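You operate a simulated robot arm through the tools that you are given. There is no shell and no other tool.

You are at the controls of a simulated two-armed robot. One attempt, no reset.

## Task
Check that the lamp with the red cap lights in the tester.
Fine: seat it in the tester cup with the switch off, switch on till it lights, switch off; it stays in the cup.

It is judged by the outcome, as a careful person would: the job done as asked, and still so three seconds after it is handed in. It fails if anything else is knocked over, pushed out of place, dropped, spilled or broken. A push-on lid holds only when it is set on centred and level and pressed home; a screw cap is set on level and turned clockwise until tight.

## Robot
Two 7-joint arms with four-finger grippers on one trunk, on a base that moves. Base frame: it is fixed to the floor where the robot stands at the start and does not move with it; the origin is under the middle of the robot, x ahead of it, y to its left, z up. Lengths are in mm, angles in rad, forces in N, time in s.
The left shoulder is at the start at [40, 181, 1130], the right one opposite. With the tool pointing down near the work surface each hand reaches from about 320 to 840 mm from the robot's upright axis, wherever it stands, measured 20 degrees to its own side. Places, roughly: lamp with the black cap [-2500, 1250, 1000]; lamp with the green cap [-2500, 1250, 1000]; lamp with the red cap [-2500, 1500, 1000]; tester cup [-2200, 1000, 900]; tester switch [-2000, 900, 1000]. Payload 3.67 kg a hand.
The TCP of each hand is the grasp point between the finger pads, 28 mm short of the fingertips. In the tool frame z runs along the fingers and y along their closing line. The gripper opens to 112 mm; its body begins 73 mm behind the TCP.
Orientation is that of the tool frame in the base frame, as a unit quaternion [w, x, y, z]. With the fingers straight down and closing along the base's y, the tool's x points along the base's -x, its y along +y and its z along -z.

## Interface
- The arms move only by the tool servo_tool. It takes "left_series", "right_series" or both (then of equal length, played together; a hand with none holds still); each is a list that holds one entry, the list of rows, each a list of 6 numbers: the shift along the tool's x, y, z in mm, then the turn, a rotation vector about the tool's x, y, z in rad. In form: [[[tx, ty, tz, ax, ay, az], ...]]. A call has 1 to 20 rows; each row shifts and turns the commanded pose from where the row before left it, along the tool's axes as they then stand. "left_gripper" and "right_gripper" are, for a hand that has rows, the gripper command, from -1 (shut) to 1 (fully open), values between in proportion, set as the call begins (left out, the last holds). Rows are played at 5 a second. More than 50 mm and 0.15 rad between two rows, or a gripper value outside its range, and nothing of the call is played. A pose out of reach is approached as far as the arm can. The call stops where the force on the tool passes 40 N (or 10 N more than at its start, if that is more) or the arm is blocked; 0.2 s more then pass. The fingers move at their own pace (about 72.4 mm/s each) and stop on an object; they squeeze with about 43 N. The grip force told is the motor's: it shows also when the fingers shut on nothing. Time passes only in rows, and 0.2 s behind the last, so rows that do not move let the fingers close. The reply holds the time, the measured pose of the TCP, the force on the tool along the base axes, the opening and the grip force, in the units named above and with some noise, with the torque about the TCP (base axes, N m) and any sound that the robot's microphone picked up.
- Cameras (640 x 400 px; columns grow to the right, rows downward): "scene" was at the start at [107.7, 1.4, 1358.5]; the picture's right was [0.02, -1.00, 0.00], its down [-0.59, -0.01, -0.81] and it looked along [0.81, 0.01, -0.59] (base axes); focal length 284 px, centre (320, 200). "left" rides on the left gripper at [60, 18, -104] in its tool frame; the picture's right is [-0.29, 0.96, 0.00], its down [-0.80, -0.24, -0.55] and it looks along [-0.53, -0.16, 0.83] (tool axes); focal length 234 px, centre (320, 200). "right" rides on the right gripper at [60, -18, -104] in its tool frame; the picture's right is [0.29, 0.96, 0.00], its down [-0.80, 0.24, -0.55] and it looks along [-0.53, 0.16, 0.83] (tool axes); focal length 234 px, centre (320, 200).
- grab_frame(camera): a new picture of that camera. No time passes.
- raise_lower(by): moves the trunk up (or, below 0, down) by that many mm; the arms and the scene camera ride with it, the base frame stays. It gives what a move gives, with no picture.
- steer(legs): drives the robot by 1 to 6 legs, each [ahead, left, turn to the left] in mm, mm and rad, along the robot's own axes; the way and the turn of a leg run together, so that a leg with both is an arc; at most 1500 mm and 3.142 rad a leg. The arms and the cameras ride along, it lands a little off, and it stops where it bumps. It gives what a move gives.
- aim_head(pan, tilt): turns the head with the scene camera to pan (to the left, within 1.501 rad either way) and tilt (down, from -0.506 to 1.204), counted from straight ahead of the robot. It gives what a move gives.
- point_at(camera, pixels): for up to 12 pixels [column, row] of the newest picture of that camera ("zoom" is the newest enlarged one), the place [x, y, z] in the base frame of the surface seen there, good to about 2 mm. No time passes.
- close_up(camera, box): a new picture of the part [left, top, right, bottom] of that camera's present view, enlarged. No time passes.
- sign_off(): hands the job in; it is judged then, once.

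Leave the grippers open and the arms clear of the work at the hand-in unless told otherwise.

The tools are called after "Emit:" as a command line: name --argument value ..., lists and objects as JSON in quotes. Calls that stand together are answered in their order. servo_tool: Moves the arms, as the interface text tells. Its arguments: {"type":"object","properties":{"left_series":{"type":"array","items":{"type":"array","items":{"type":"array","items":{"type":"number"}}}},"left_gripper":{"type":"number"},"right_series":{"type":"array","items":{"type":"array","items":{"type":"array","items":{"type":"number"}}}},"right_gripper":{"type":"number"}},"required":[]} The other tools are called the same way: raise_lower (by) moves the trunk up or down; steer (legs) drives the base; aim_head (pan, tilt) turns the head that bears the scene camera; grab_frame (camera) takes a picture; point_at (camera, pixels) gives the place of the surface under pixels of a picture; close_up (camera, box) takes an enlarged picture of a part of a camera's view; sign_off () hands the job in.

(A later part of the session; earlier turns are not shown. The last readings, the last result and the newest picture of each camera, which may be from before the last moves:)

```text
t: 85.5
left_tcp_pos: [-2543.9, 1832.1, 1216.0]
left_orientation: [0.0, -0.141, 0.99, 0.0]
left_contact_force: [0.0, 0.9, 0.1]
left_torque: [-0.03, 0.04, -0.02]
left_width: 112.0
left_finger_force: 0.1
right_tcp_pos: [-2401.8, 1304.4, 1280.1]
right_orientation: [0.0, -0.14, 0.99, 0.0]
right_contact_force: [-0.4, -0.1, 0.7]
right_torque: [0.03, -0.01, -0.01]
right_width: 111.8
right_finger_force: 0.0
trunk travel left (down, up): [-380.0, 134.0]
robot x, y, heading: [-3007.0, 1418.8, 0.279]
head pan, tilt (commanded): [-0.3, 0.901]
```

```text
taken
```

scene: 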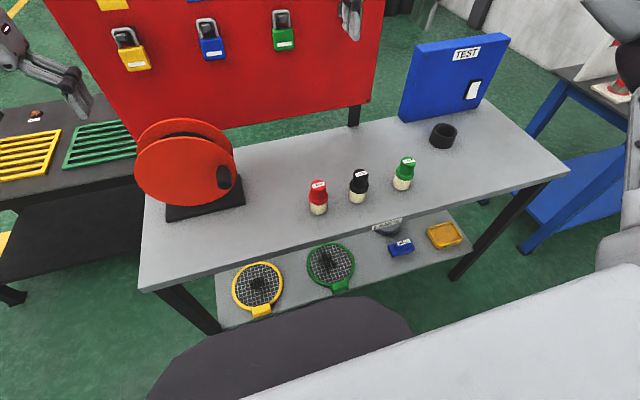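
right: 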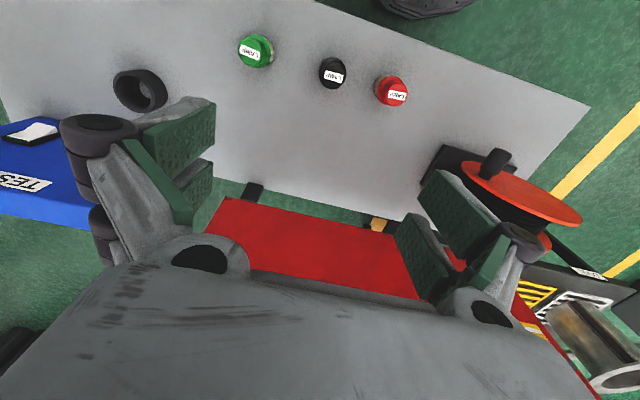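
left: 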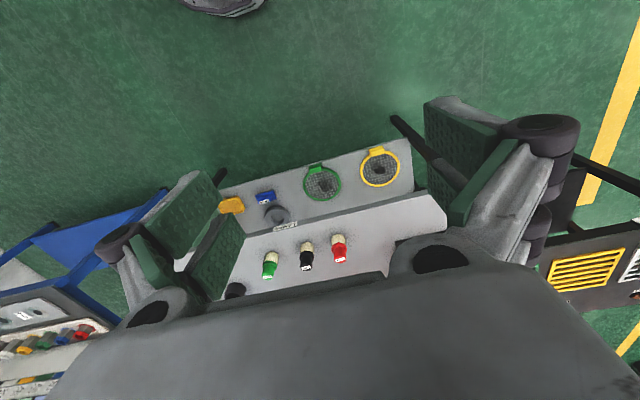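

Both views are clear. I'll measure the red lamp exactly from an enlarged picture and probe my right finger pads' geometry.

Emit:
point_at --camera "right" --pixels '[[437, 175], [422, 195], [478, 230], [410, 220], [400, 232], [445, 265], [213, 105], [212, 140], [211, 168], [150, 135], [190, 200], [460, 200]]'

Emit:
close_up --camera "scene" --box '[270, 160, 366, 220]'

Emit:
close_up --camera "right" --box '[350, 60, 430, 110]'

```text
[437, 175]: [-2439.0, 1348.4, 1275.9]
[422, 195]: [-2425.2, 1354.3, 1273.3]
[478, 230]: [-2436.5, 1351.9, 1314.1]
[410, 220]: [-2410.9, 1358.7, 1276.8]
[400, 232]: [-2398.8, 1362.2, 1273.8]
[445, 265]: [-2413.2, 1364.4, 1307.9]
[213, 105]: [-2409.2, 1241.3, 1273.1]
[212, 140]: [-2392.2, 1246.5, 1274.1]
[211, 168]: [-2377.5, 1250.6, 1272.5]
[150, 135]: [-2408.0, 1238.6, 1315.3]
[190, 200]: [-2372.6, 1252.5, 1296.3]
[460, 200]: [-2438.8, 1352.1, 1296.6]
```

```text
6.67 times, centred on (318, 190) of scene
```

zoom: 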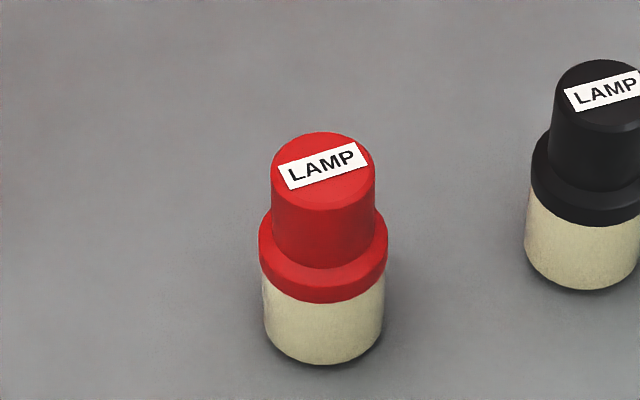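

```text
8.00 times, centred on (390, 85) of right
```

zoom: 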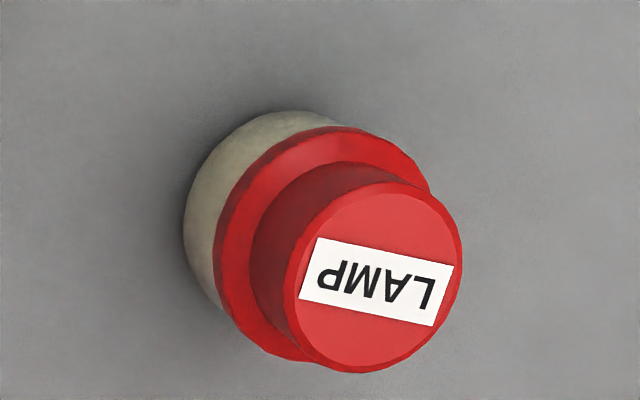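

Pads' inner faces sit at about ±55 mm (y) and ±25 mm (x) from the TCP. Now measuring the red lamp's cap and flange in the enlarged right-hand view.

Emit:
point_at --camera "zoom" --pixels '[[300, 300], [455, 265], [385, 190], [365, 365], [330, 215], [430, 335], [390, 140], [420, 180], [230, 240], [270, 345], [250, 230], [340, 140]]'

Emit:
close_up --camera "scene" --box '[290, 165, 346, 220]'

```text
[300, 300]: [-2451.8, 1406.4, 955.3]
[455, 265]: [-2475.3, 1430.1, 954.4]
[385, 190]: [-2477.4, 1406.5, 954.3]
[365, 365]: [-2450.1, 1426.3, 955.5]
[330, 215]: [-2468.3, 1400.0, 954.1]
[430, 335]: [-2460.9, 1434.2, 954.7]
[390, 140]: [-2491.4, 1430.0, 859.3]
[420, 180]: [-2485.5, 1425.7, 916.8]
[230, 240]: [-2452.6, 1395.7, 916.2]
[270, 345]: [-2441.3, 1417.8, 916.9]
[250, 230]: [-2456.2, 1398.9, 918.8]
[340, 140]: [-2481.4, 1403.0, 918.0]
```

```text
7.27 times, centred on (318, 192) of scene
```

zoom: 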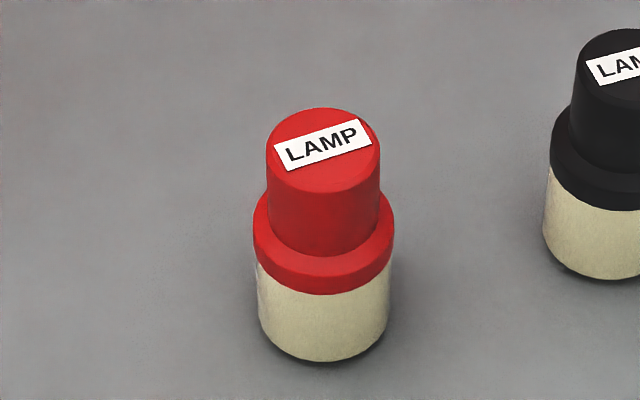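

The red cap's centre is [-2464, 1417], cap diameter ~35 mm from z 919 to 956, flange ~47 mm. I'll bring the right hand above it (TCP z ≈ 1040), fingers opened to ~75 mm so as not to touch the black lamp 115 mm away.

Emit:
servo_tool --right_series '[[[9.5, 41.9, 0, 0, 0, 0], [9.5, 41.9, 0, 0, 0, 0], [9.5, 41.8, 0, 0, 0, 0], [0, 0, 48, 0, 0, 0], [0, 0, 48, 0, 0, 0], [0, 0, 48, 0, 0, 0], [0, 0, 48, 0, 0, 0], [0, 0, 48, 0, 0, 0], [0, 0, 0, 0, 0, 0], [0, 0, 0, 0, 0, 0]]]' --right_gripper 0.34

Emit:
grab_frame --camera "right"

Emit:
grab_frame --camera "scene"

```text
t: 87.7
left_tcp_pos: [-2543.9, 1832.5, 1216.2]
left_orientation: [0.0, -0.141, 0.99, -0.001]
left_contact_force: [-0.7, -0.1, 0.3]
left_torque: [0.0, -0.01, 0.0]
left_width: 112.0
left_finger_force: 0.0
right_tcp_pos: [-2462.2, 1415.4, 1037.6]
right_orientation: [0.0, -0.14, 0.99, 0.0]
right_contact_force: [-0.3, -0.7, -1.0]
right_torque: [-0.02, -0.02, 0.0]
right_width: 75.3
right_finger_force: 0.0
trunk travel left (down, up): [-380.0, 134.0]
robot x, y, heading: [-3005.5, 1417.6, 0.278]
head pan, tilt (commanded): [-0.3, 0.901]
```

```text
taken
```

right: 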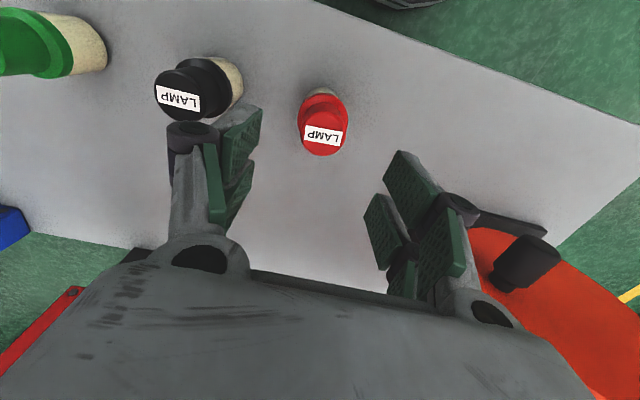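

```text
taken
```

scene: 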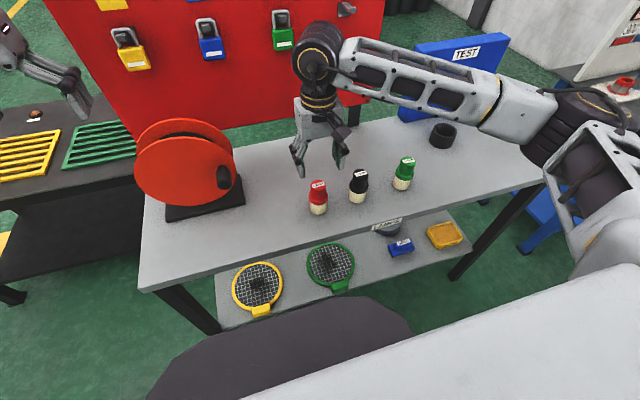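

The hand is above the lamp. The reel's crank (right picture ~520,262) is near my outer finger, so I'll measure it, plus fingertip heights and the lamp's position.

Emit:
point_at --camera "right" --pixels '[[520, 265], [500, 290], [480, 235], [545, 235], [400, 156], [372, 205], [250, 115], [237, 175], [322, 120], [322, 150], [304, 130], [345, 130]]'

Emit:
close_up --camera "scene" --box '[250, 90, 410, 190]'

```text
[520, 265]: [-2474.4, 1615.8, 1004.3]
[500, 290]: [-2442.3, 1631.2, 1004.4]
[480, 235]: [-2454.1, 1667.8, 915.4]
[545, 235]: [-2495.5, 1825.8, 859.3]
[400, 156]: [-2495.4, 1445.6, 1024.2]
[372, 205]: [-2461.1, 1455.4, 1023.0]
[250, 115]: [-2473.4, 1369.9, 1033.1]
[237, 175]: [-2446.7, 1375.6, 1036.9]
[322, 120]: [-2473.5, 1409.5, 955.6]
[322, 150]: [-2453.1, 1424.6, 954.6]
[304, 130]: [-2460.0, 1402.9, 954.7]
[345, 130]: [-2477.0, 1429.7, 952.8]
```

```text
4.00 times, centred on (330, 140) of scene
```

zoom: 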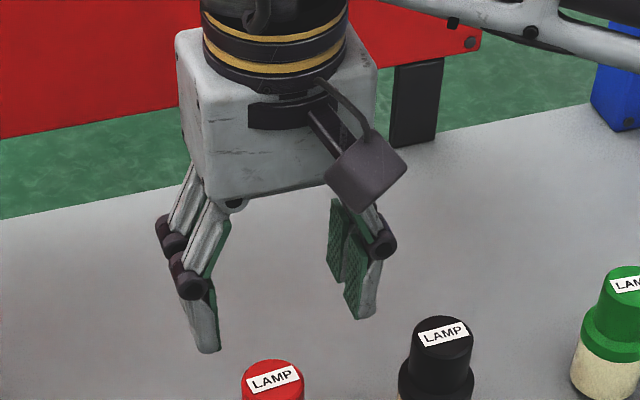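

The crank is 200 mm away — no conflict. Descending 88 mm to put the pads round the red cap (TCP z ≈ 950), tips staying above the flange.

Emit:
servo_tool --right_series '[[[1.2, 2.2, 30, 0, 0, 0], [0, 0, 30, 0, 0, 0], [0, 0, 28, 0, 0, 0], [0, 0, 0, 0, 0, 0]]]'

Emit:
grab_frame --camera "right"

Emit:
close_up --camera "scene" --box '[250, 120, 410, 220]'

```text
t: 88.7
left_tcp_pos: [-2544.3, 1833.1, 1215.4]
left_orientation: [0.0, -0.141, 0.99, 0.0]
left_contact_force: [-0.2, -0.3, 0.1]
left_torque: [-0.02, -0.01, -0.02]
left_width: 111.9
left_finger_force: 0.1
right_tcp_pos: [-2466.7, 1416.8, 950.3]
right_orientation: [0.0, -0.14, 0.99, 0.0]
right_contact_force: [0.5, 0.0, 0.8]
right_torque: [0.0, 0.03, -0.02]
right_width: 74.8
right_finger_force: 0.0
trunk travel left (down, up): [-380.0, 134.0]
robot x, y, heading: [-3008.6, 1416.8, 0.282]
head pan, tilt (commanded): [-0.3, 0.901]
```

```text
taken
```

right: 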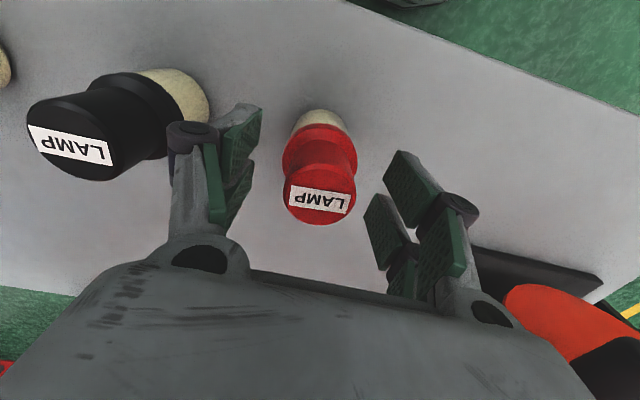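

```text
4.00 times, centred on (330, 170) of scene
```

zoom: 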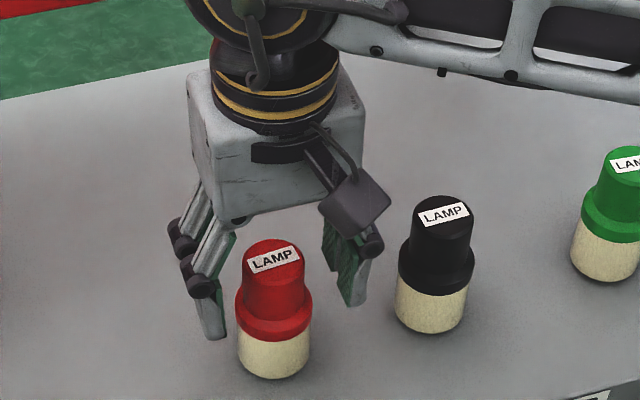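

The cap stands between the pads. I'll check the alignment by measuring pads and cap.

Emit:
point_at --camera "right" --pixels '[[400, 156], [437, 190], [370, 200], [412, 240], [252, 112], [238, 165], [212, 210], [320, 185], [320, 215], [290, 195], [350, 195], [302, 150]]'

```text
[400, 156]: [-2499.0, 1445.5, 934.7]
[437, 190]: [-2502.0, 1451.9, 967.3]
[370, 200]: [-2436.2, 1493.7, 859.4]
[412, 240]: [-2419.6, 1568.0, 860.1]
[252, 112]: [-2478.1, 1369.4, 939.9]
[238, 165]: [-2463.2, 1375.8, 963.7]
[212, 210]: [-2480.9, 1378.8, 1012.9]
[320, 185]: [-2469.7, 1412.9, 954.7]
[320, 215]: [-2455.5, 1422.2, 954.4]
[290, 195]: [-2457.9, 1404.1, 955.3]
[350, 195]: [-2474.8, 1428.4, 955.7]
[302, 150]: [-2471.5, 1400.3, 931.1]
```

Aligned within ~3 mm. I'll nudge 2.5 mm forward, then close the fingers on the red cap.

Emit:
servo_tool --right_series '[[[-2.5, 0, 0, 0, 0, 0]]]'

Emit:
servo_tool --right_series '[[[0, 0, 0, 0, 0, 0], [0, 0, 0, 0, 0, 0], [0, 0, 0, 0, 0, 0], [0, 0, 0, 0, 0, 0], [0, 0, 0, 0, 0, 0]]]' --right_gripper -1

Emit:
grab_frame --camera "right"

Emit:
close_up --camera "scene" --box '[250, 120, 410, 220]'

```text
t: 89.1
left_tcp_pos: [-2543.6, 1832.2, 1215.3]
left_orientation: [0.0, -0.141, 0.99, 0.001]
left_contact_force: [0.4, 0.3, 0.7]
left_torque: [0.01, -0.01, 0.03]
left_width: 112.1
left_finger_force: 0.0
right_tcp_pos: [-2463.5, 1417.7, 949.3]
right_orientation: [0.0, -0.141, 0.99, 0.0]
right_contact_force: [-1.1, 0.2, 0.3]
right_torque: [-0.02, -0.01, -0.01]
right_width: 74.7
right_finger_force: 0.0
trunk travel left (down, up): [-380.0, 134.0]
robot x, y, heading: [-3008.3, 1418.9, 0.281]
head pan, tilt (commanded): [-0.3, 0.901]
```

```text
t: 90.3
left_tcp_pos: [-2543.4, 1833.2, 1215.4]
left_orientation: [0.0, -0.141, 0.99, 0.0]
left_contact_force: [-0.8, 0.8, 0.8]
left_torque: [0.02, 0.03, 0.0]
left_width: 112.2
left_finger_force: 0.1
right_tcp_pos: [-2464.3, 1417.4, 949.7]
right_orientation: [0.0, -0.14, 0.99, 0.0]
right_contact_force: [0.1, -0.3, 2.3]
right_torque: [-0.04, -0.05, 0.04]
right_width: 34.2
right_finger_force: 43.0
trunk travel left (down, up): [-380.0, 134.0]
robot x, y, heading: [-3006.1, 1418.8, 0.281]
head pan, tilt (commanded): [-0.3, 0.901]
```

```text
taken
```

right: 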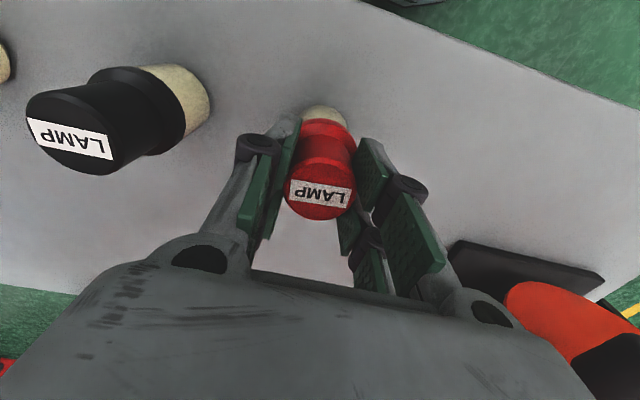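

```text
4.00 times, centred on (330, 170) of scene
```

zoom: 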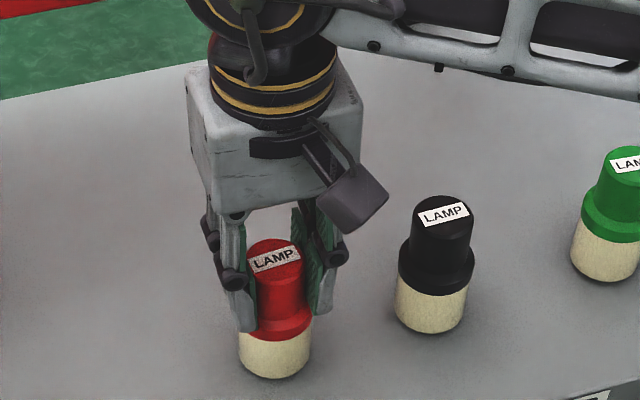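

Gripped: width 34.2 mm, 43 N. Lifting 200 mm straight up, then check.

Emit:
servo_tool --right_series '[[[0, 0, -20, 0, 0, 0], [0, 0, -40, 0, 0, 0], [0, 0, -45, 0, 0, 0], [0, 0, -45, 0, 0, 0], [0, 0, -45, 0, 0, 0], [0, 0, 0, 0, 0, 0]]]'

Emit:
grab_frame --camera "right"

Emit:
grab_frame --camera "scene"

```text
t: 91.7
left_tcp_pos: [-2544.6, 1833.7, 1216.3]
left_orientation: [0.0, -0.141, 0.99, -0.001]
left_contact_force: [0.3, -0.2, 0.1]
left_torque: [-0.01, 0.04, -0.02]
left_width: 111.7
left_finger_force: 0.0
right_tcp_pos: [-2462.9, 1416.9, 1146.0]
right_orientation: [0.0, -0.14, 0.99, 0.0]
right_contact_force: [0.4, -0.7, 0.2]
right_torque: [-0.02, -0.01, -0.02]
right_width: 0.3
right_finger_force: 36.0
trunk travel left (down, up): [-380.0, 134.0]
robot x, y, heading: [-3007.9, 1418.1, 0.284]
head pan, tilt (commanded): [-0.3, 0.901]
```

```text
taken
```

right: 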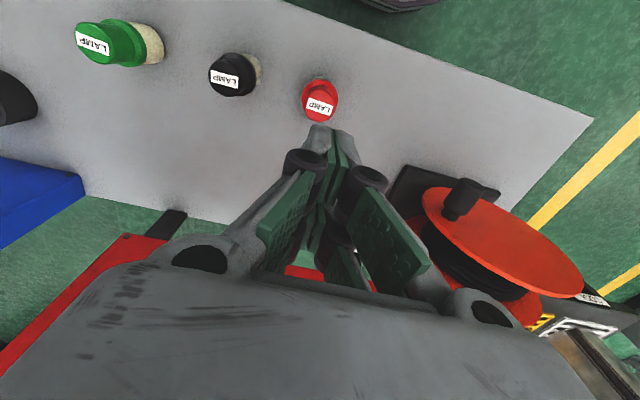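

```text
taken
```

scene: 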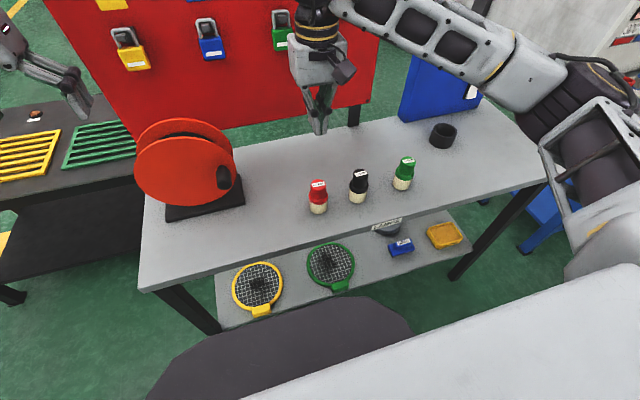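

The grip slipped off: width now 0.3 mm and the red lamp still stands on the table. I'll open to 75 mm again and re-measure the lamp's position before gripping lower, at the collar.

Emit:
servo_tool --right_series '[[[0, 0, 0, 0, 0, 0], [0, 0, 0, 0, 0, 0], [0, 0, 0, 0, 0, 0], [0, 0, 0, 0, 0, 0]]]' --right_gripper 0.34

Emit:
close_up --camera "right" --box '[280, 60, 360, 130]'

Emit:
point_at --camera "zoom" --pixels '[[320, 150], [320, 200], [320, 250], [320, 300], [260, 250], [380, 250], [290, 150], [350, 150], [240, 200], [400, 200]]'

```text
t: 92.7
left_tcp_pos: [-2544.4, 1831.2, 1215.2]
left_orientation: [0.001, -0.141, 0.99, 0.0]
left_contact_force: [-0.3, 0.4, -0.3]
left_torque: [-0.05, 0.0, 0.01]
left_width: 112.0
left_finger_force: 0.2
right_tcp_pos: [-2462.8, 1418.9, 1145.8]
right_orientation: [0.0, -0.141, 0.99, 0.0]
right_contact_force: [0.0, -0.7, 0.4]
right_torque: [0.0, 0.0, 0.04]
right_width: 75.3
right_finger_force: 0.0
trunk travel left (down, up): [-380.0, 134.0]
robot x, y, heading: [-3008.0, 1418.0, 0.28]
head pan, tilt (commanded): [-0.3, 0.901]
```

```text
5.71 times, centred on (320, 95) of right
```

zoom: 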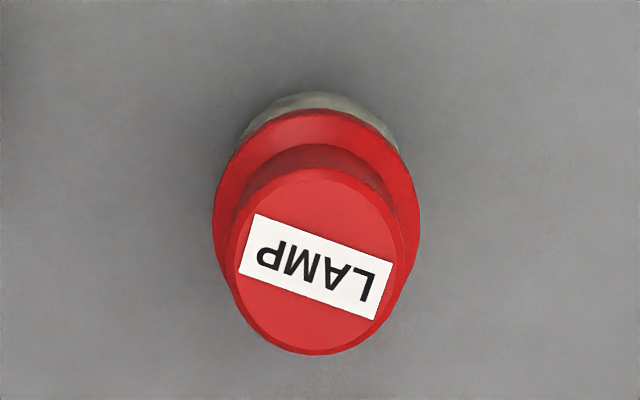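

```text
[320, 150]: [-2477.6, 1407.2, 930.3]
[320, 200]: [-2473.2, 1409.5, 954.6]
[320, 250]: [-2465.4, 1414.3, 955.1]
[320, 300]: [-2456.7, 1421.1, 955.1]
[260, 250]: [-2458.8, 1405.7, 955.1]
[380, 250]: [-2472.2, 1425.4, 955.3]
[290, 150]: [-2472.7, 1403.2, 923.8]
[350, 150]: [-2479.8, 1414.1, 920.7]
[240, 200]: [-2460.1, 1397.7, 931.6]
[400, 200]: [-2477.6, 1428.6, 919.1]
```

The lamp hasn't moved (cap centre still [-2464,1416]). I'll go down again, lower this time (TCP z ≈ 930), so that the pads hold the wider collar, grip, then lift very slowly while reading the force.

Emit:
servo_tool --right_series '[[[0.5, -2, 45, 0, 0, 0], [0, 0, 45, 0, 0, 0], [0, 0, 45, 0, 0, 0], [0, 0, 40, 0, 0, 0], [0, 0, 20, 0, 0, 0], [0, 0, 20, 0, 0, 0], [0, 0, 0, 0, 0, 0]]]'

Emit:
grab_frame --camera "right"

```text
t: 94.3
left_tcp_pos: [-2543.8, 1832.8, 1215.0]
left_orientation: [0.001, -0.141, 0.99, 0.0]
left_contact_force: [-0.8, 0.2, 0.0]
left_torque: [0.02, 0.02, -0.02]
left_width: 112.3
left_finger_force: 0.1
right_tcp_pos: [-2464.2, 1415.5, 932.0]
right_orientation: [-0.001, -0.14, 0.99, -0.001]
right_contact_force: [0.3, -0.8, 0.7]
right_torque: [0.01, 0.02, -0.01]
right_width: 74.8
right_finger_force: 0.0
trunk travel left (down, up): [-380.0, 134.0]
robot x, y, heading: [-3007.8, 1420.2, 0.286]
head pan, tilt (commanded): [-0.3, 0.901]
```

```text
taken
```

right: 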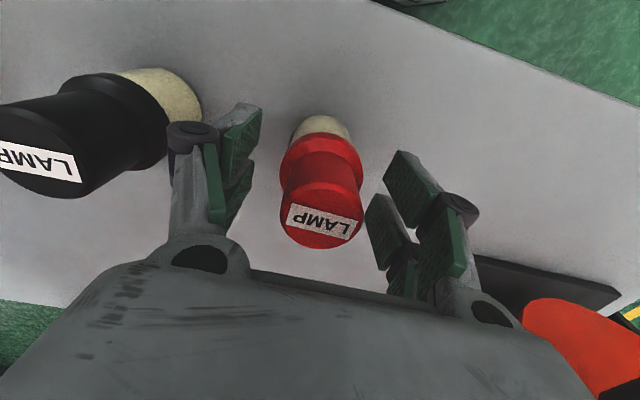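

The collar is between the pads. Closing now.

Emit:
servo_tool --right_series '[[[0, 0, 0, 0, 0, 0], [0, 0, 0, 0, 0, 0], [0, 0, 0, 0, 0, 0], [0, 0, 0, 0, 0, 0], [0, 0, 0, 0, 0, 0]]]' --right_gripper -1

Emit:
servo_tool --right_series '[[[0, 0, -3, 0, 0, 0], [0, 0, -3, 0, 0, 0], [0, 0, -3, 0, 0, 0], [0, 0, 0, 0, 0, 0]]]'

Emit:
grab_frame --camera "right"

Emit:
close_up --camera "scene" --box '[250, 120, 410, 220]'

```text
t: 95.5
left_tcp_pos: [-2544.8, 1832.2, 1214.9]
left_orientation: [0.0, -0.141, 0.99, 0.0]
left_contact_force: [-0.1, -1.5, 0.2]
left_torque: [0.0, -0.03, 0.0]
left_width: 112.1
left_finger_force: 0.0
right_tcp_pos: [-2462.5, 1415.6, 930.9]
right_orientation: [0.0, -0.141, 0.99, 0.001]
right_contact_force: [0.0, 0.4, 0.3]
right_torque: [0.07, -0.01, -0.01]
right_width: 45.6
right_finger_force: 43.0
trunk travel left (down, up): [-380.0, 134.0]
robot x, y, heading: [-3010.0, 1417.5, 0.285]
head pan, tilt (commanded): [-0.3, 0.901]
```

```text
t: 96.5
left_tcp_pos: [-2543.8, 1832.4, 1215.4]
left_orientation: [0.0, -0.141, 0.99, 0.0]
left_contact_force: [-0.7, 0.0, -0.5]
left_torque: [0.01, -0.02, 0.0]
left_width: 111.7
left_finger_force: 0.1
right_tcp_pos: [-2463.1, 1416.2, 940.4]
right_orientation: [0.0, -0.14, 0.99, 0.001]
right_contact_force: [-0.3, 0.4, -1.2]
right_torque: [0.01, 0.02, 0.01]
right_width: 45.5
right_finger_force: 42.9
trunk travel left (down, up): [-380.0, 134.0]
robot x, y, heading: [-3007.7, 1419.6, 0.28]
head pan, tilt (commanded): [-0.3, 0.901]
```

```text
taken
```

right: 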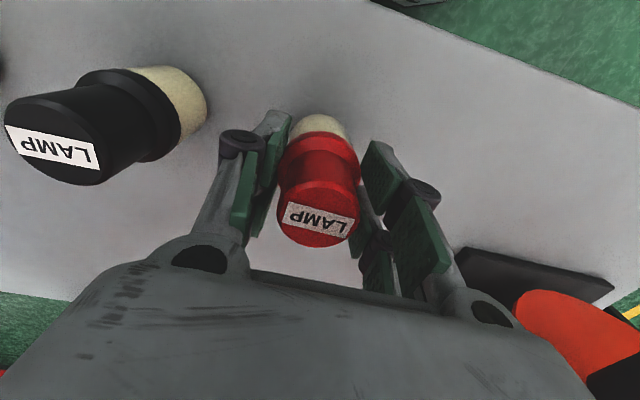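

```text
4.00 times, centred on (330, 170) of scene
```

zoom: 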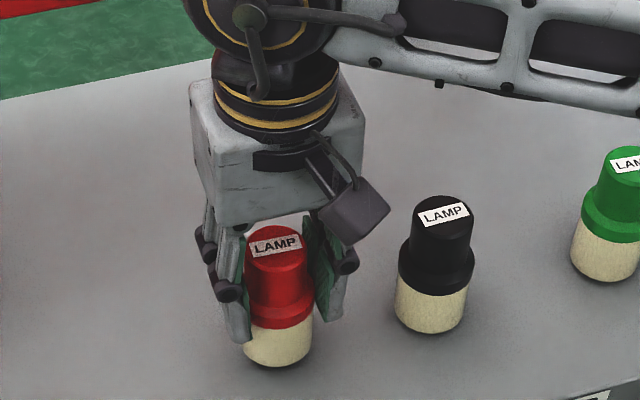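

The collar grip holds: width 45.5 mm and the lamp rises with the hand (force −1.2 N, its weight). I'll continue lifting slowly another 60 mm and check again.

Emit:
servo_tool --right_series '[[[0, 0, -5, 0, 0, 0], [0, 0, -5, 0, 0, 0], [0, 0, -6, 0, 0, 0], [0, 0, -6, 0, 0, 0], [0, 0, -6, 0, 0, 0], [0, 0, -6, 0, 0, 0], [0, 0, -6, 0, 0, 0], [0, 0, -5, 0, 0, 0], [0, 0, -5, 0, 0, 0], [0, 0, 0, 0, 0, 0]]]'

Emit:
grab_frame --camera "right"

Emit:
close_up --camera "scene" --box '[250, 90, 410, 220]'

```text
t: 98.7
left_tcp_pos: [-2543.2, 1832.5, 1214.8]
left_orientation: [0.0, -0.141, 0.99, 0.0]
left_contact_force: [-0.1, 0.5, 0.1]
left_torque: [0.01, 0.0, -0.02]
left_width: 111.9
left_finger_force: 0.0
right_tcp_pos: [-2462.7, 1415.5, 990.5]
right_orientation: [-0.001, -0.14, 0.99, -0.001]
right_contact_force: [0.2, -0.1, -1.1]
right_torque: [0.03, -0.01, -0.03]
right_width: 45.1
right_finger_force: 43.6
trunk travel left (down, up): [-380.0, 134.0]
robot x, y, heading: [-3008.1, 1416.1, 0.284]
head pan, tilt (commanded): [-0.3, 0.901]
```

```text
taken
```

right: 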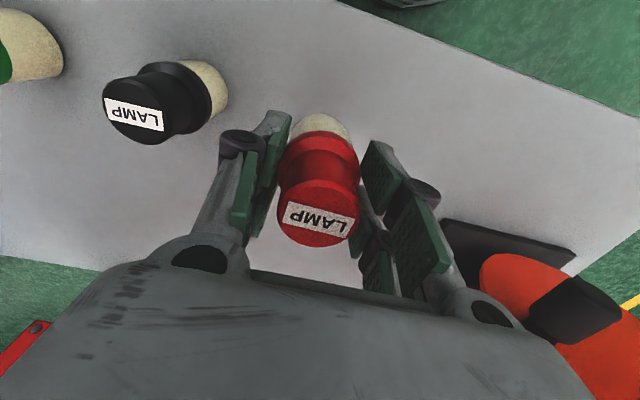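

```text
3.08 times, centred on (330, 155) of scene
```

zoom: 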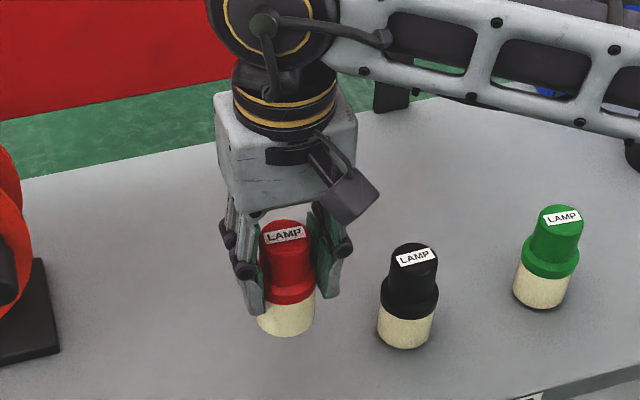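

Steady grip. I'll lift another 110 mm gently so the lamp clears the other lamps during the drive.

Emit:
servo_tool --right_series '[[[0, 0, -6, 0, 0, 0], [0, 0, -9, 0, 0, 0], [0, 0, -10, 0, 0, 0], [0, 0, -10, 0, 0, 0], [0, 0, -10, 0, 0, 0], [0, 0, -10, 0, 0, 0], [0, 0, -10, 0, 0, 0], [0, 0, -10, 0, 0, 0], [0, 0, -10, 0, 0, 0], [0, 0, -10, 0, 0, 0], [0, 0, -9, 0, 0, 0], [0, 0, -6, 0, 0, 0], [0, 0, 0, 0, 0, 0]]]'

Emit:
grab_frame --camera "right"

```text
t: 101.5
left_tcp_pos: [-2544.0, 1832.7, 1215.9]
left_orientation: [0.0, -0.141, 0.99, 0.0]
left_contact_force: [-0.6, -0.4, -0.2]
left_torque: [0.01, -0.02, 0.0]
left_width: 112.0
left_finger_force: 0.0
right_tcp_pos: [-2463.5, 1415.8, 1100.3]
right_orientation: [0.0, -0.14, 0.99, 0.0]
right_contact_force: [0.3, 0.3, -1.3]
right_torque: [-0.02, -0.02, 0.01]
right_width: 44.9
right_finger_force: 43.4
trunk travel left (down, up): [-380.0, 134.0]
robot x, y, heading: [-3003.5, 1418.0, 0.282]
head pan, tilt (commanded): [-0.3, 0.901]
```

```text
taken
```

right: 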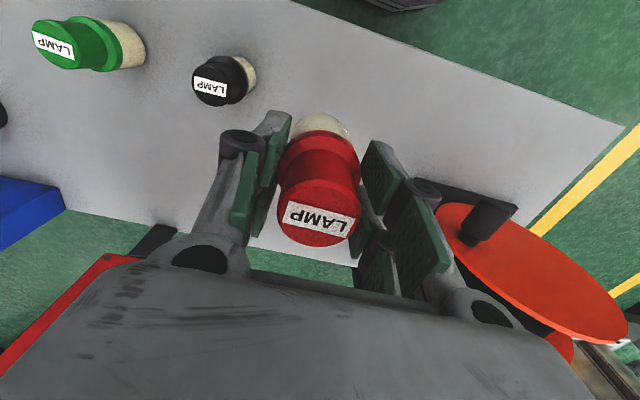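

Still firm. I'll drive right 460 mm and 40 mm ahead so the cup is before the right hand. The held lamp's bottom is at z ≈ 1030, above the other lamps (957).

Emit:
steer --legs '[[20, -230, 0], [20, -230, 0.003]]'

Emit:
grab_frame --camera "right"

Emit:
grab_frame --camera "scene"

```text
t: 104.6
left_tcp_pos: [-2381.0, 1412.3, 1215.0]
left_orientation: [0.0, -0.144, 0.99, 0.0]
left_contact_force: [1.2, 0.0, -0.2]
left_torque: [0.01, -0.01, 0.0]
left_width: 112.2
left_finger_force: 0.1
right_tcp_pos: [-2297.4, 997.2, 1100.7]
right_orientation: [0.0, -0.144, 0.99, 0.0]
right_contact_force: [0.6, 0.0, -2.0]
right_torque: [-0.03, -0.02, 0.0]
right_width: 45.1
right_finger_force: 42.3
trunk travel left (down, up): [-380.0, 134.0]
robot x, y, heading: [-2844.0, 992.0, 0.29]
head pan, tilt (commanded): [-0.3, 0.901]
```

```text
taken
```

right: 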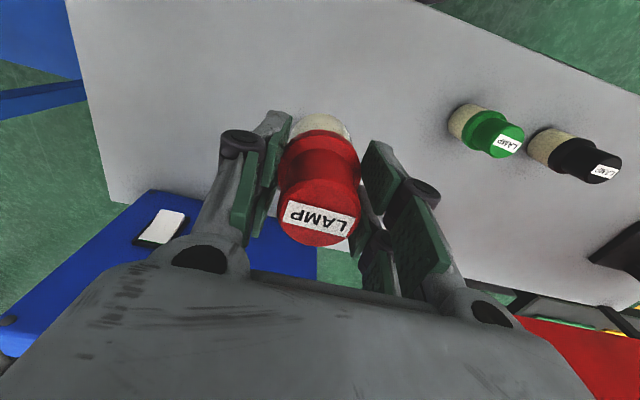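

```text
taken
```

scene: 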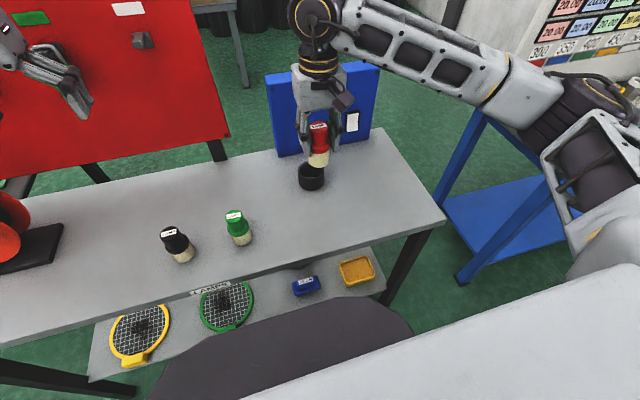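

The lamp stays held (45.1 mm). The cup shows at scene (311,178). I'll zoom on the cup for its exact centre.

Emit:
close_up --camera "scene" --box '[283, 155, 339, 190]'

```text
11.43 times, centred on (311, 172) of scene
```

zoom: 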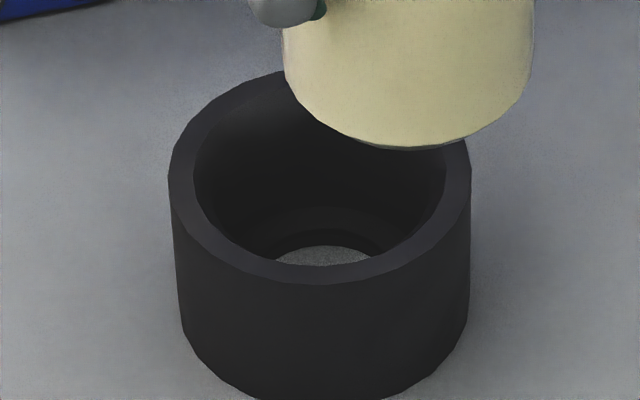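

The rim is mostly visible. Measuring rim points and the lamp's lower edge.

Emit:
point_at --camera "zoom" --pixels '[[181, 180], [458, 182], [320, 275], [220, 245], [425, 240], [200, 130], [250, 92], [380, 268], [260, 265], [330, 255], [410, 135], [320, 225]]'

```text
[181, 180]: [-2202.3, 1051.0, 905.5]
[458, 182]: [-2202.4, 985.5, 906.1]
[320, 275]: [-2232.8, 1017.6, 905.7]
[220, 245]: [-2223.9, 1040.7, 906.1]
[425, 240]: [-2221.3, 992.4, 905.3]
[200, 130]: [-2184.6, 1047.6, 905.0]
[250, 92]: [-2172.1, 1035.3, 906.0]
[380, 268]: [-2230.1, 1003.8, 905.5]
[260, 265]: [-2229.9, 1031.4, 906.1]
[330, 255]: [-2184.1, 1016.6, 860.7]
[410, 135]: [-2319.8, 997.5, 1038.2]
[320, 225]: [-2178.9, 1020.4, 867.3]
```

Rim fit gives cup centre [-2199.8, 1018.2], inner radius ~30, ledge at z ≈ 867. Lamp foot centre ≈ [-2297, 996]. I'll check the cap top for tilt with the right camera.

Emit:
close_up --camera "right" --box '[256, 100, 384, 260]'

Emit:
point_at --camera "right" --pixels '[[285, 205], [356, 205], [320, 185], [318, 243], [300, 235], [340, 190], [320, 125], [300, 132], [340, 132]]'

Emit:
close_up --camera "scene" --box '[283, 100, 355, 190]'

```text
2.50 times, centred on (320, 180) of right
```

zoom: 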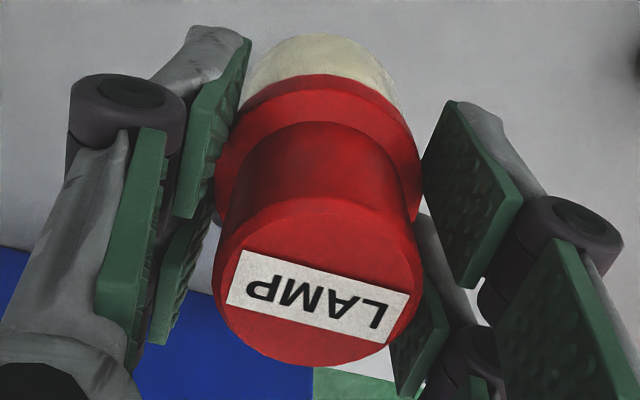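

```text
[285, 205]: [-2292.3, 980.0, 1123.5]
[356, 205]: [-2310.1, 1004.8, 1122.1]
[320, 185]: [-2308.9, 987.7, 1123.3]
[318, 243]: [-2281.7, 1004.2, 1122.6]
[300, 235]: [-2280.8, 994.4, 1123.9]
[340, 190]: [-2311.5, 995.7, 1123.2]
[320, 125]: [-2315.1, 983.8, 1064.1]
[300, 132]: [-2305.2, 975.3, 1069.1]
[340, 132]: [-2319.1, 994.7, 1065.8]
```

```text
4.44 times, centred on (319, 145) of scene
```

zoom: 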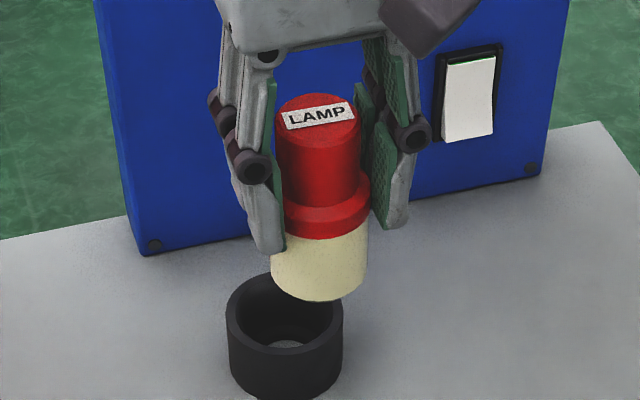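

The lamp hangs upright (cap top level at z ≈ 1123), its axis at [-2296.6, 995.6]. I'll move it forward 99 mm and 6 mm right, over the cup, then lower to just above the rim.

Emit:
servo_tool --right_series '[[[-8, -0.9, 0, 0, 0, 0], [-13, -1, 0, 0, 0, 0], [-13, -1, 0, 0, 0, 0], [-13, -1, 0, 0, 0, 0], [-13, -1, 0, 0, 0, 0], [-13, -1, 0, 0, 0, 0], [-13, 0, 0, 0, 0, 0], [-8.2, 0, 0, 0, 0, 0], [-5, 0, 0, 0, 0, 0], [0, 0, 8, 0, 0, 0], [0, 0, 14, 0, 0, 0], [0, 0, 14, 0, 0, 0], [0, 0, 14, 0, 0, 0], [0, 0, 14, 0, 0, 0], [0, 0, 14, 0, 0, 0], [0, 0, 14, 0, 0, 0], [0, 0, 8, 0, 0, 0], [0, 0, 5, 0, 0, 0], [0, 0, 0, 0, 0, 0]]]'

Emit:
grab_frame --camera "right"

Emit:
close_up --camera "scene" --box '[275, 130, 355, 190]'

```text
t: 108.6
left_tcp_pos: [-2380.8, 1413.4, 1214.8]
left_orientation: [0.0, -0.144, 0.99, 0.0]
left_contact_force: [-0.2, -0.8, -0.1]
left_torque: [-0.04, 0.0, 0.01]
left_width: 112.0
left_finger_force: 0.1
right_tcp_pos: [-2199.2, 1019.1, 995.0]
right_orientation: [0.001, -0.144, 0.99, 0.0]
right_contact_force: [-0.3, 0.1, -1.0]
right_torque: [0.0, 0.01, 0.01]
right_width: 44.5
right_finger_force: 43.2
trunk travel left (down, up): [-380.0, 134.0]
robot x, y, heading: [-2843.6, 991.5, 0.287]
head pan, tilt (commanded): [-0.3, 0.901]
```

```text
taken
```

right: 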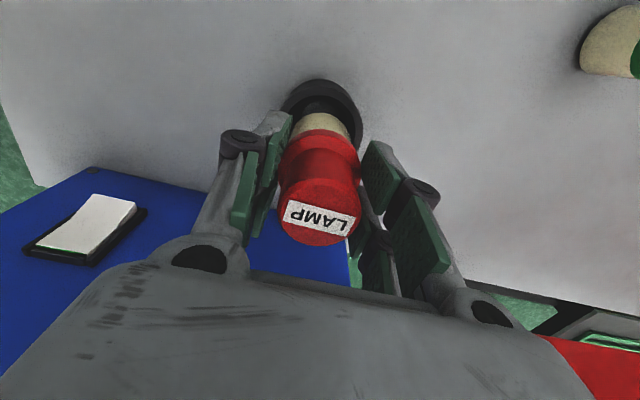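

```text
6.67 times, centred on (315, 160) of scene
```

zoom: 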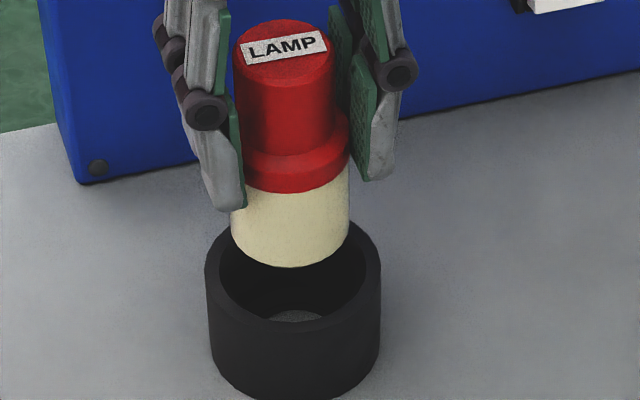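

TCP is at [-2199, 1019, 995], lamp above the cup. Measuring the cap and foot before entering.

Emit:
point_at --camera "zoom" --pixels '[[290, 255], [260, 250], [325, 250], [290, 200], [290, 65], [250, 60], [325, 55], [290, 25], [280, 80], [295, 310]]'

Emit:
point_at --camera "right" --pixels '[[318, 212], [318, 243], [318, 182], [283, 210], [358, 212], [300, 90], [350, 100], [290, 105]]'

```text
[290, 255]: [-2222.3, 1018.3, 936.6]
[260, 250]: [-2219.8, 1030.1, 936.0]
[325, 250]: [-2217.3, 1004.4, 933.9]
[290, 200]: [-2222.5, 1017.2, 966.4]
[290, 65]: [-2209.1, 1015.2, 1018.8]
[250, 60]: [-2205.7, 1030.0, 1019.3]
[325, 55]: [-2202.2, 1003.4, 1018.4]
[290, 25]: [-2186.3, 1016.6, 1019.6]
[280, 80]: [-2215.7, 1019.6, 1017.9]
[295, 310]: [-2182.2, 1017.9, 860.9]
```

```text
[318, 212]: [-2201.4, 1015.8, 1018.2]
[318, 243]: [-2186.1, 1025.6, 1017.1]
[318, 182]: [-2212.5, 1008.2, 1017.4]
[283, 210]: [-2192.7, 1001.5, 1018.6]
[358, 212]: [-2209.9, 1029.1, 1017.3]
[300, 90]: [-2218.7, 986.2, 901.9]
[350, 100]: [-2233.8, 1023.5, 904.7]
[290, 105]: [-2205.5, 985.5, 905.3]
```

Foot centre ≈ [-2199.4, 1018], bottom z ≈ 924 — centred on the cup to ~1 mm. Lowering 50 mm into the cup.

Emit:
servo_tool --right_series '[[[0, 0, 6, 0, 0, 0], [0, 0, 8, 0, 0, 0], [0, 0, 8, 0, 0, 0], [0, 0, 8, 0, 0, 0], [0, 0, 8, 0, 0, 0], [0, 0, 7, 0, 0, 0], [0, 0, 5, 0, 0, 0], [0, 0, 0, 0, 0, 0]]]'

Emit:
close_up --camera "scene" --box '[275, 130, 355, 190]'

```text
t: 110.4
left_tcp_pos: [-2380.8, 1412.7, 1215.7]
left_orientation: [-0.001, -0.145, 0.989, 0.0]
left_contact_force: [-0.4, -0.2, -0.5]
left_torque: [-0.02, 0.03, -0.03]
left_width: 112.1
left_finger_force: 0.1
right_tcp_pos: [-2200.5, 1020.8, 945.2]
right_orientation: [0.0, -0.145, 0.989, 0.0]
right_contact_force: [-0.1, -0.3, -1.8]
right_torque: [0.0, 0.01, -0.02]
right_width: 45.0
right_finger_force: 42.9
trunk travel left (down, up): [-380.0, 134.0]
robot x, y, heading: [-2841.4, 993.2, 0.287]
head pan, tilt (commanded): [-0.3, 0.901]
```

```text
6.67 times, centred on (315, 160) of scene
```

zoom: 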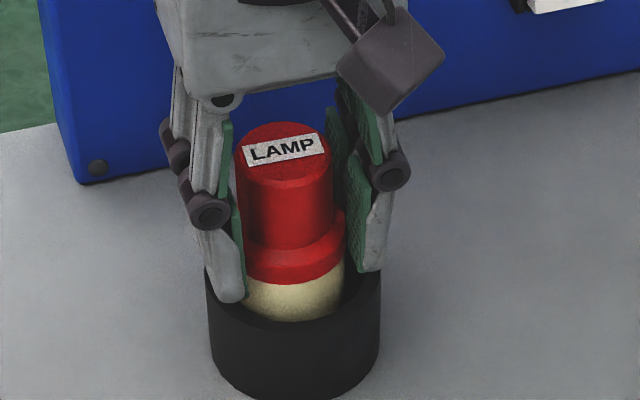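

The lamp is entering the cup. I'll check the fingertip height against the rim before the last ~7 mm.

Emit:
point_at --camera "zoom" --pixels '[[228, 296], [365, 268], [238, 285], [285, 135], [290, 165], [215, 285], [290, 330], [250, 150]]'

```text
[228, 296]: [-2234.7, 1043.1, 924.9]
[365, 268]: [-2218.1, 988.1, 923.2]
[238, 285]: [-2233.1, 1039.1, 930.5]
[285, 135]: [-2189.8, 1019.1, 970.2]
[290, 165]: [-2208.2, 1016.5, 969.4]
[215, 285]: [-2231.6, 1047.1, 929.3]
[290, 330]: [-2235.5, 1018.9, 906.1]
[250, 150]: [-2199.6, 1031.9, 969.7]
```

Tips are at z ≈ 924, 18 mm above the rim; cap top 969.5 means the foot is at ≈ 875, 8 mm above the ledge. Lowering in 1.5 mm steps until it touches.

Emit:
servo_tool --right_series '[[[0, 0, 1.5, 0, 0, 0], [0, 0, 1.5, 0, 0, 0], [0, 0, 1.5, 0, 0, 0], [0, 0, 1.5, 0, 0, 0], [0, 0, 1.5, 0, 0, 0], [0, 0, 0, 0, 0, 0]]]'

```text
t: 111.8
left_tcp_pos: [-2381.4, 1412.8, 1214.9]
left_orientation: [0.0, -0.145, 0.989, -0.001]
left_contact_force: [-0.8, -0.5, 0.6]
left_torque: [0.0, -0.01, -0.01]
left_width: 112.2
left_finger_force: 0.0
right_tcp_pos: [-2199.7, 1019.3, 938.9]
right_orientation: [0.001, -0.144, 0.99, 0.0]
right_contact_force: [0.7, -0.7, 4.8]
right_torque: [-0.06, 0.09, 0.02]
right_width: 44.6
right_finger_force: 42.7
trunk travel left (down, up): [-380.0, 134.0]
robot x, y, heading: [-2839.2, 994.9, 0.291]
head pan, tilt (commanded): [-0.3, 0.901]
```

Contact: +4.8 N, foot at ≈ 868. Press 1 mm more, then open the fingers to 75 mm to release.

Emit:
servo_tool --right_series '[[[0, 0, 1, 0, 0, 0], [0, 0, 0, 0, 0, 0]]]'

Emit:
servo_tool --right_series '[[[0, 0, 0, 0, 0, 0], [0, 0, 0, 0, 0, 0], [0, 0, 0, 0, 0, 0], [0, 0, 0, 0, 0, 0]]]' --right_gripper 0.34

Emit:
grab_frame --camera "right"

Emit:
close_up --camera "scene" --box '[275, 130, 355, 190]'

```text
t: 112.4
left_tcp_pos: [-2382.0, 1412.8, 1215.4]
left_orientation: [0.0, -0.144, 0.99, 0.0]
left_contact_force: [-0.2, 0.4, 0.1]
left_torque: [-0.03, 0.0, -0.02]
left_width: 111.8
left_finger_force: 0.0
right_tcp_pos: [-2200.3, 1019.6, 937.6]
right_orientation: [0.002, -0.145, 0.989, 0.0]
right_contact_force: [2.9, -0.2, 15.6]
right_torque: [-0.07, 0.14, 0.05]
right_width: 44.6
right_finger_force: 43.2
trunk travel left (down, up): [-380.0, 134.0]
robot x, y, heading: [-2841.9, 994.3, 0.293]
head pan, tilt (commanded): [-0.3, 0.901]
```

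```text
t: 113.4
left_tcp_pos: [-2379.7, 1412.6, 1215.9]
left_orientation: [0.001, -0.144, 0.99, 0.0]
left_contact_force: [-0.1, 0.5, 0.5]
left_torque: [-0.02, 0.05, 0.01]
left_width: 112.1
left_finger_force: 0.0
right_tcp_pos: [-2200.8, 1018.9, 935.6]
right_orientation: [0.0, -0.144, 0.99, 0.0]
right_contact_force: [0.0, 0.0, 0.1]
right_torque: [0.02, 0.0, -0.01]
right_width: 74.8
right_finger_force: 0.1
trunk travel left (down, up): [-380.0, 134.0]
robot x, y, heading: [-2842.1, 993.6, 0.292]
head pan, tilt (commanded): [-0.3, 0.901]
```

```text
taken
```

right: 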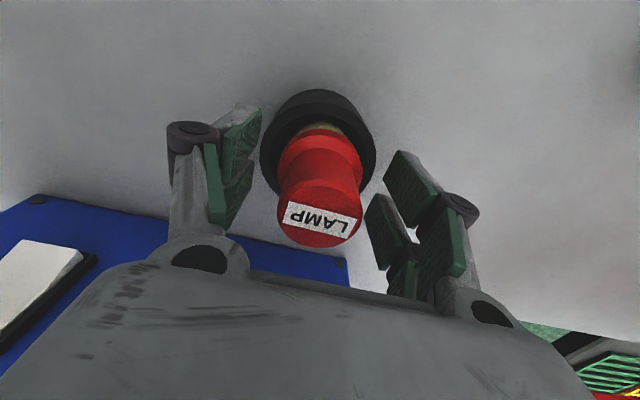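

```text
6.67 times, centred on (315, 160) of scene
```

zoom: 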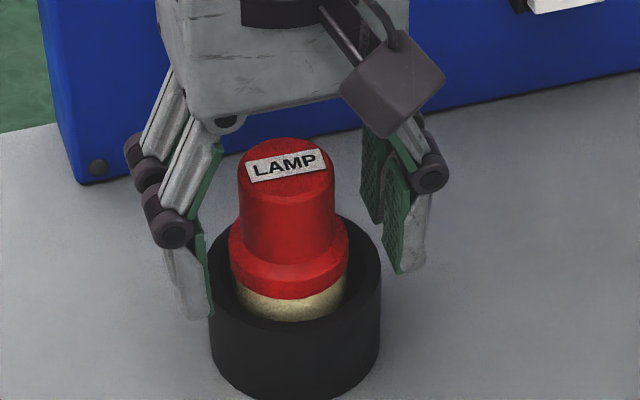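

The lamp stands upright in the cup and is released. Raising the hand straight up 200 mm, clear of it.

Emit:
servo_tool --right_series '[[[0, 0, -15, 0, 0, 0], [0, 0, -30, 0, 0, 0], [0, 0, -40, 0, 0, 0], [0, 0, -45, 0, 0, 0], [0, 0, -45, 0, 0, 0], [0, 0, -25, 0, 0, 0], [0, 0, 0, 0, 0, 0]]]'

Emit:
close_up --camera "scene" --box '[265, 110, 375, 200]'

Emit:
grab_frame --camera "right"

```text
t: 115.0
left_tcp_pos: [-2381.0, 1412.5, 1215.3]
left_orientation: [0.0, -0.144, 0.99, 0.0]
left_contact_force: [0.0, -0.3, -0.8]
left_torque: [-0.01, -0.01, 0.01]
left_width: 111.9
left_finger_force: 0.0
right_tcp_pos: [-2200.0, 1018.5, 1137.3]
right_orientation: [0.0, -0.145, 0.989, 0.0]
right_contact_force: [-0.6, -0.1, 0.3]
right_torque: [0.01, 0.02, -0.01]
right_width: 75.1
right_finger_force: 0.0
trunk travel left (down, up): [-380.0, 134.0]
robot x, y, heading: [-2842.8, 991.9, 0.291]
head pan, tilt (commanded): [-0.3, 0.901]
```

```text
4.44 times, centred on (320, 155) of scene
```

zoom: 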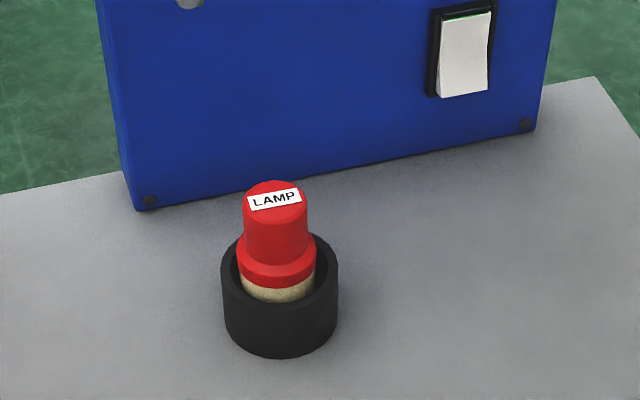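

```text
taken
```

right: 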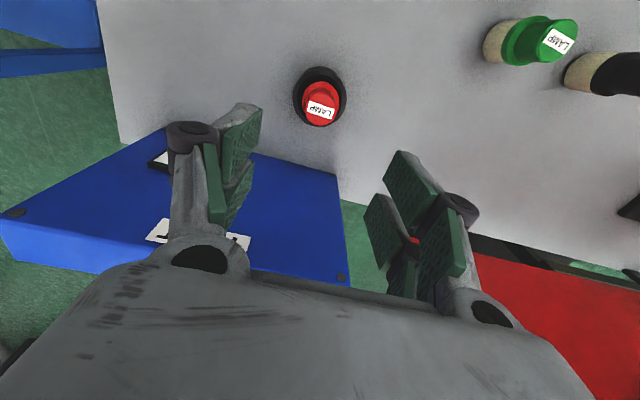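

The lamp sits in the cup and its hand is clear. Measuring the cap (to confirm it is seated and level) and the switch geometry.

Emit:
point_at --camera "zoom" --pixels '[[275, 187], [252, 195], [302, 195], [275, 215], [275, 290], [465, 20], [465, 35], [465, 55], [463, 75], [463, 90], [435, 50], [500, 40]]'

Emit:
close_up --camera "scene" --box '[332, 100, 364, 140]'

```text
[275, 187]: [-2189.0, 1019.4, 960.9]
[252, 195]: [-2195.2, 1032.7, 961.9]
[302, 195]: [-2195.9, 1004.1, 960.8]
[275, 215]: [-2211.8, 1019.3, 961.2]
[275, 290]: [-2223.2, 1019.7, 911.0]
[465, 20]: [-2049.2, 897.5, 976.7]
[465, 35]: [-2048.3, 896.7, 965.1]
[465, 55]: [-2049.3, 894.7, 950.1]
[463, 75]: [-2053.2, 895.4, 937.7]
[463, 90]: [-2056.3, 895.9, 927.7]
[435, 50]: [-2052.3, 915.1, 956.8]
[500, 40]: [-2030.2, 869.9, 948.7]
```

```text
10.00 times, centred on (348, 120) of scene
```

zoom: 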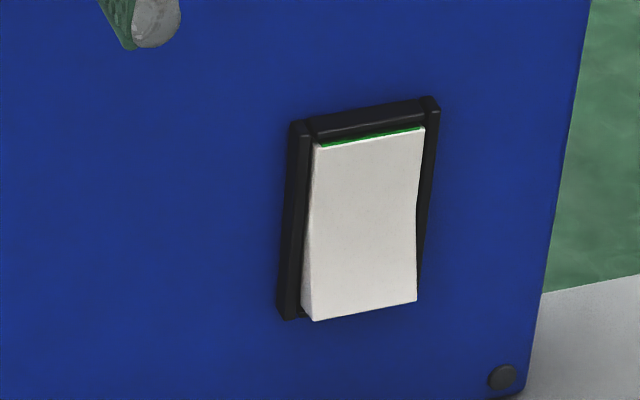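

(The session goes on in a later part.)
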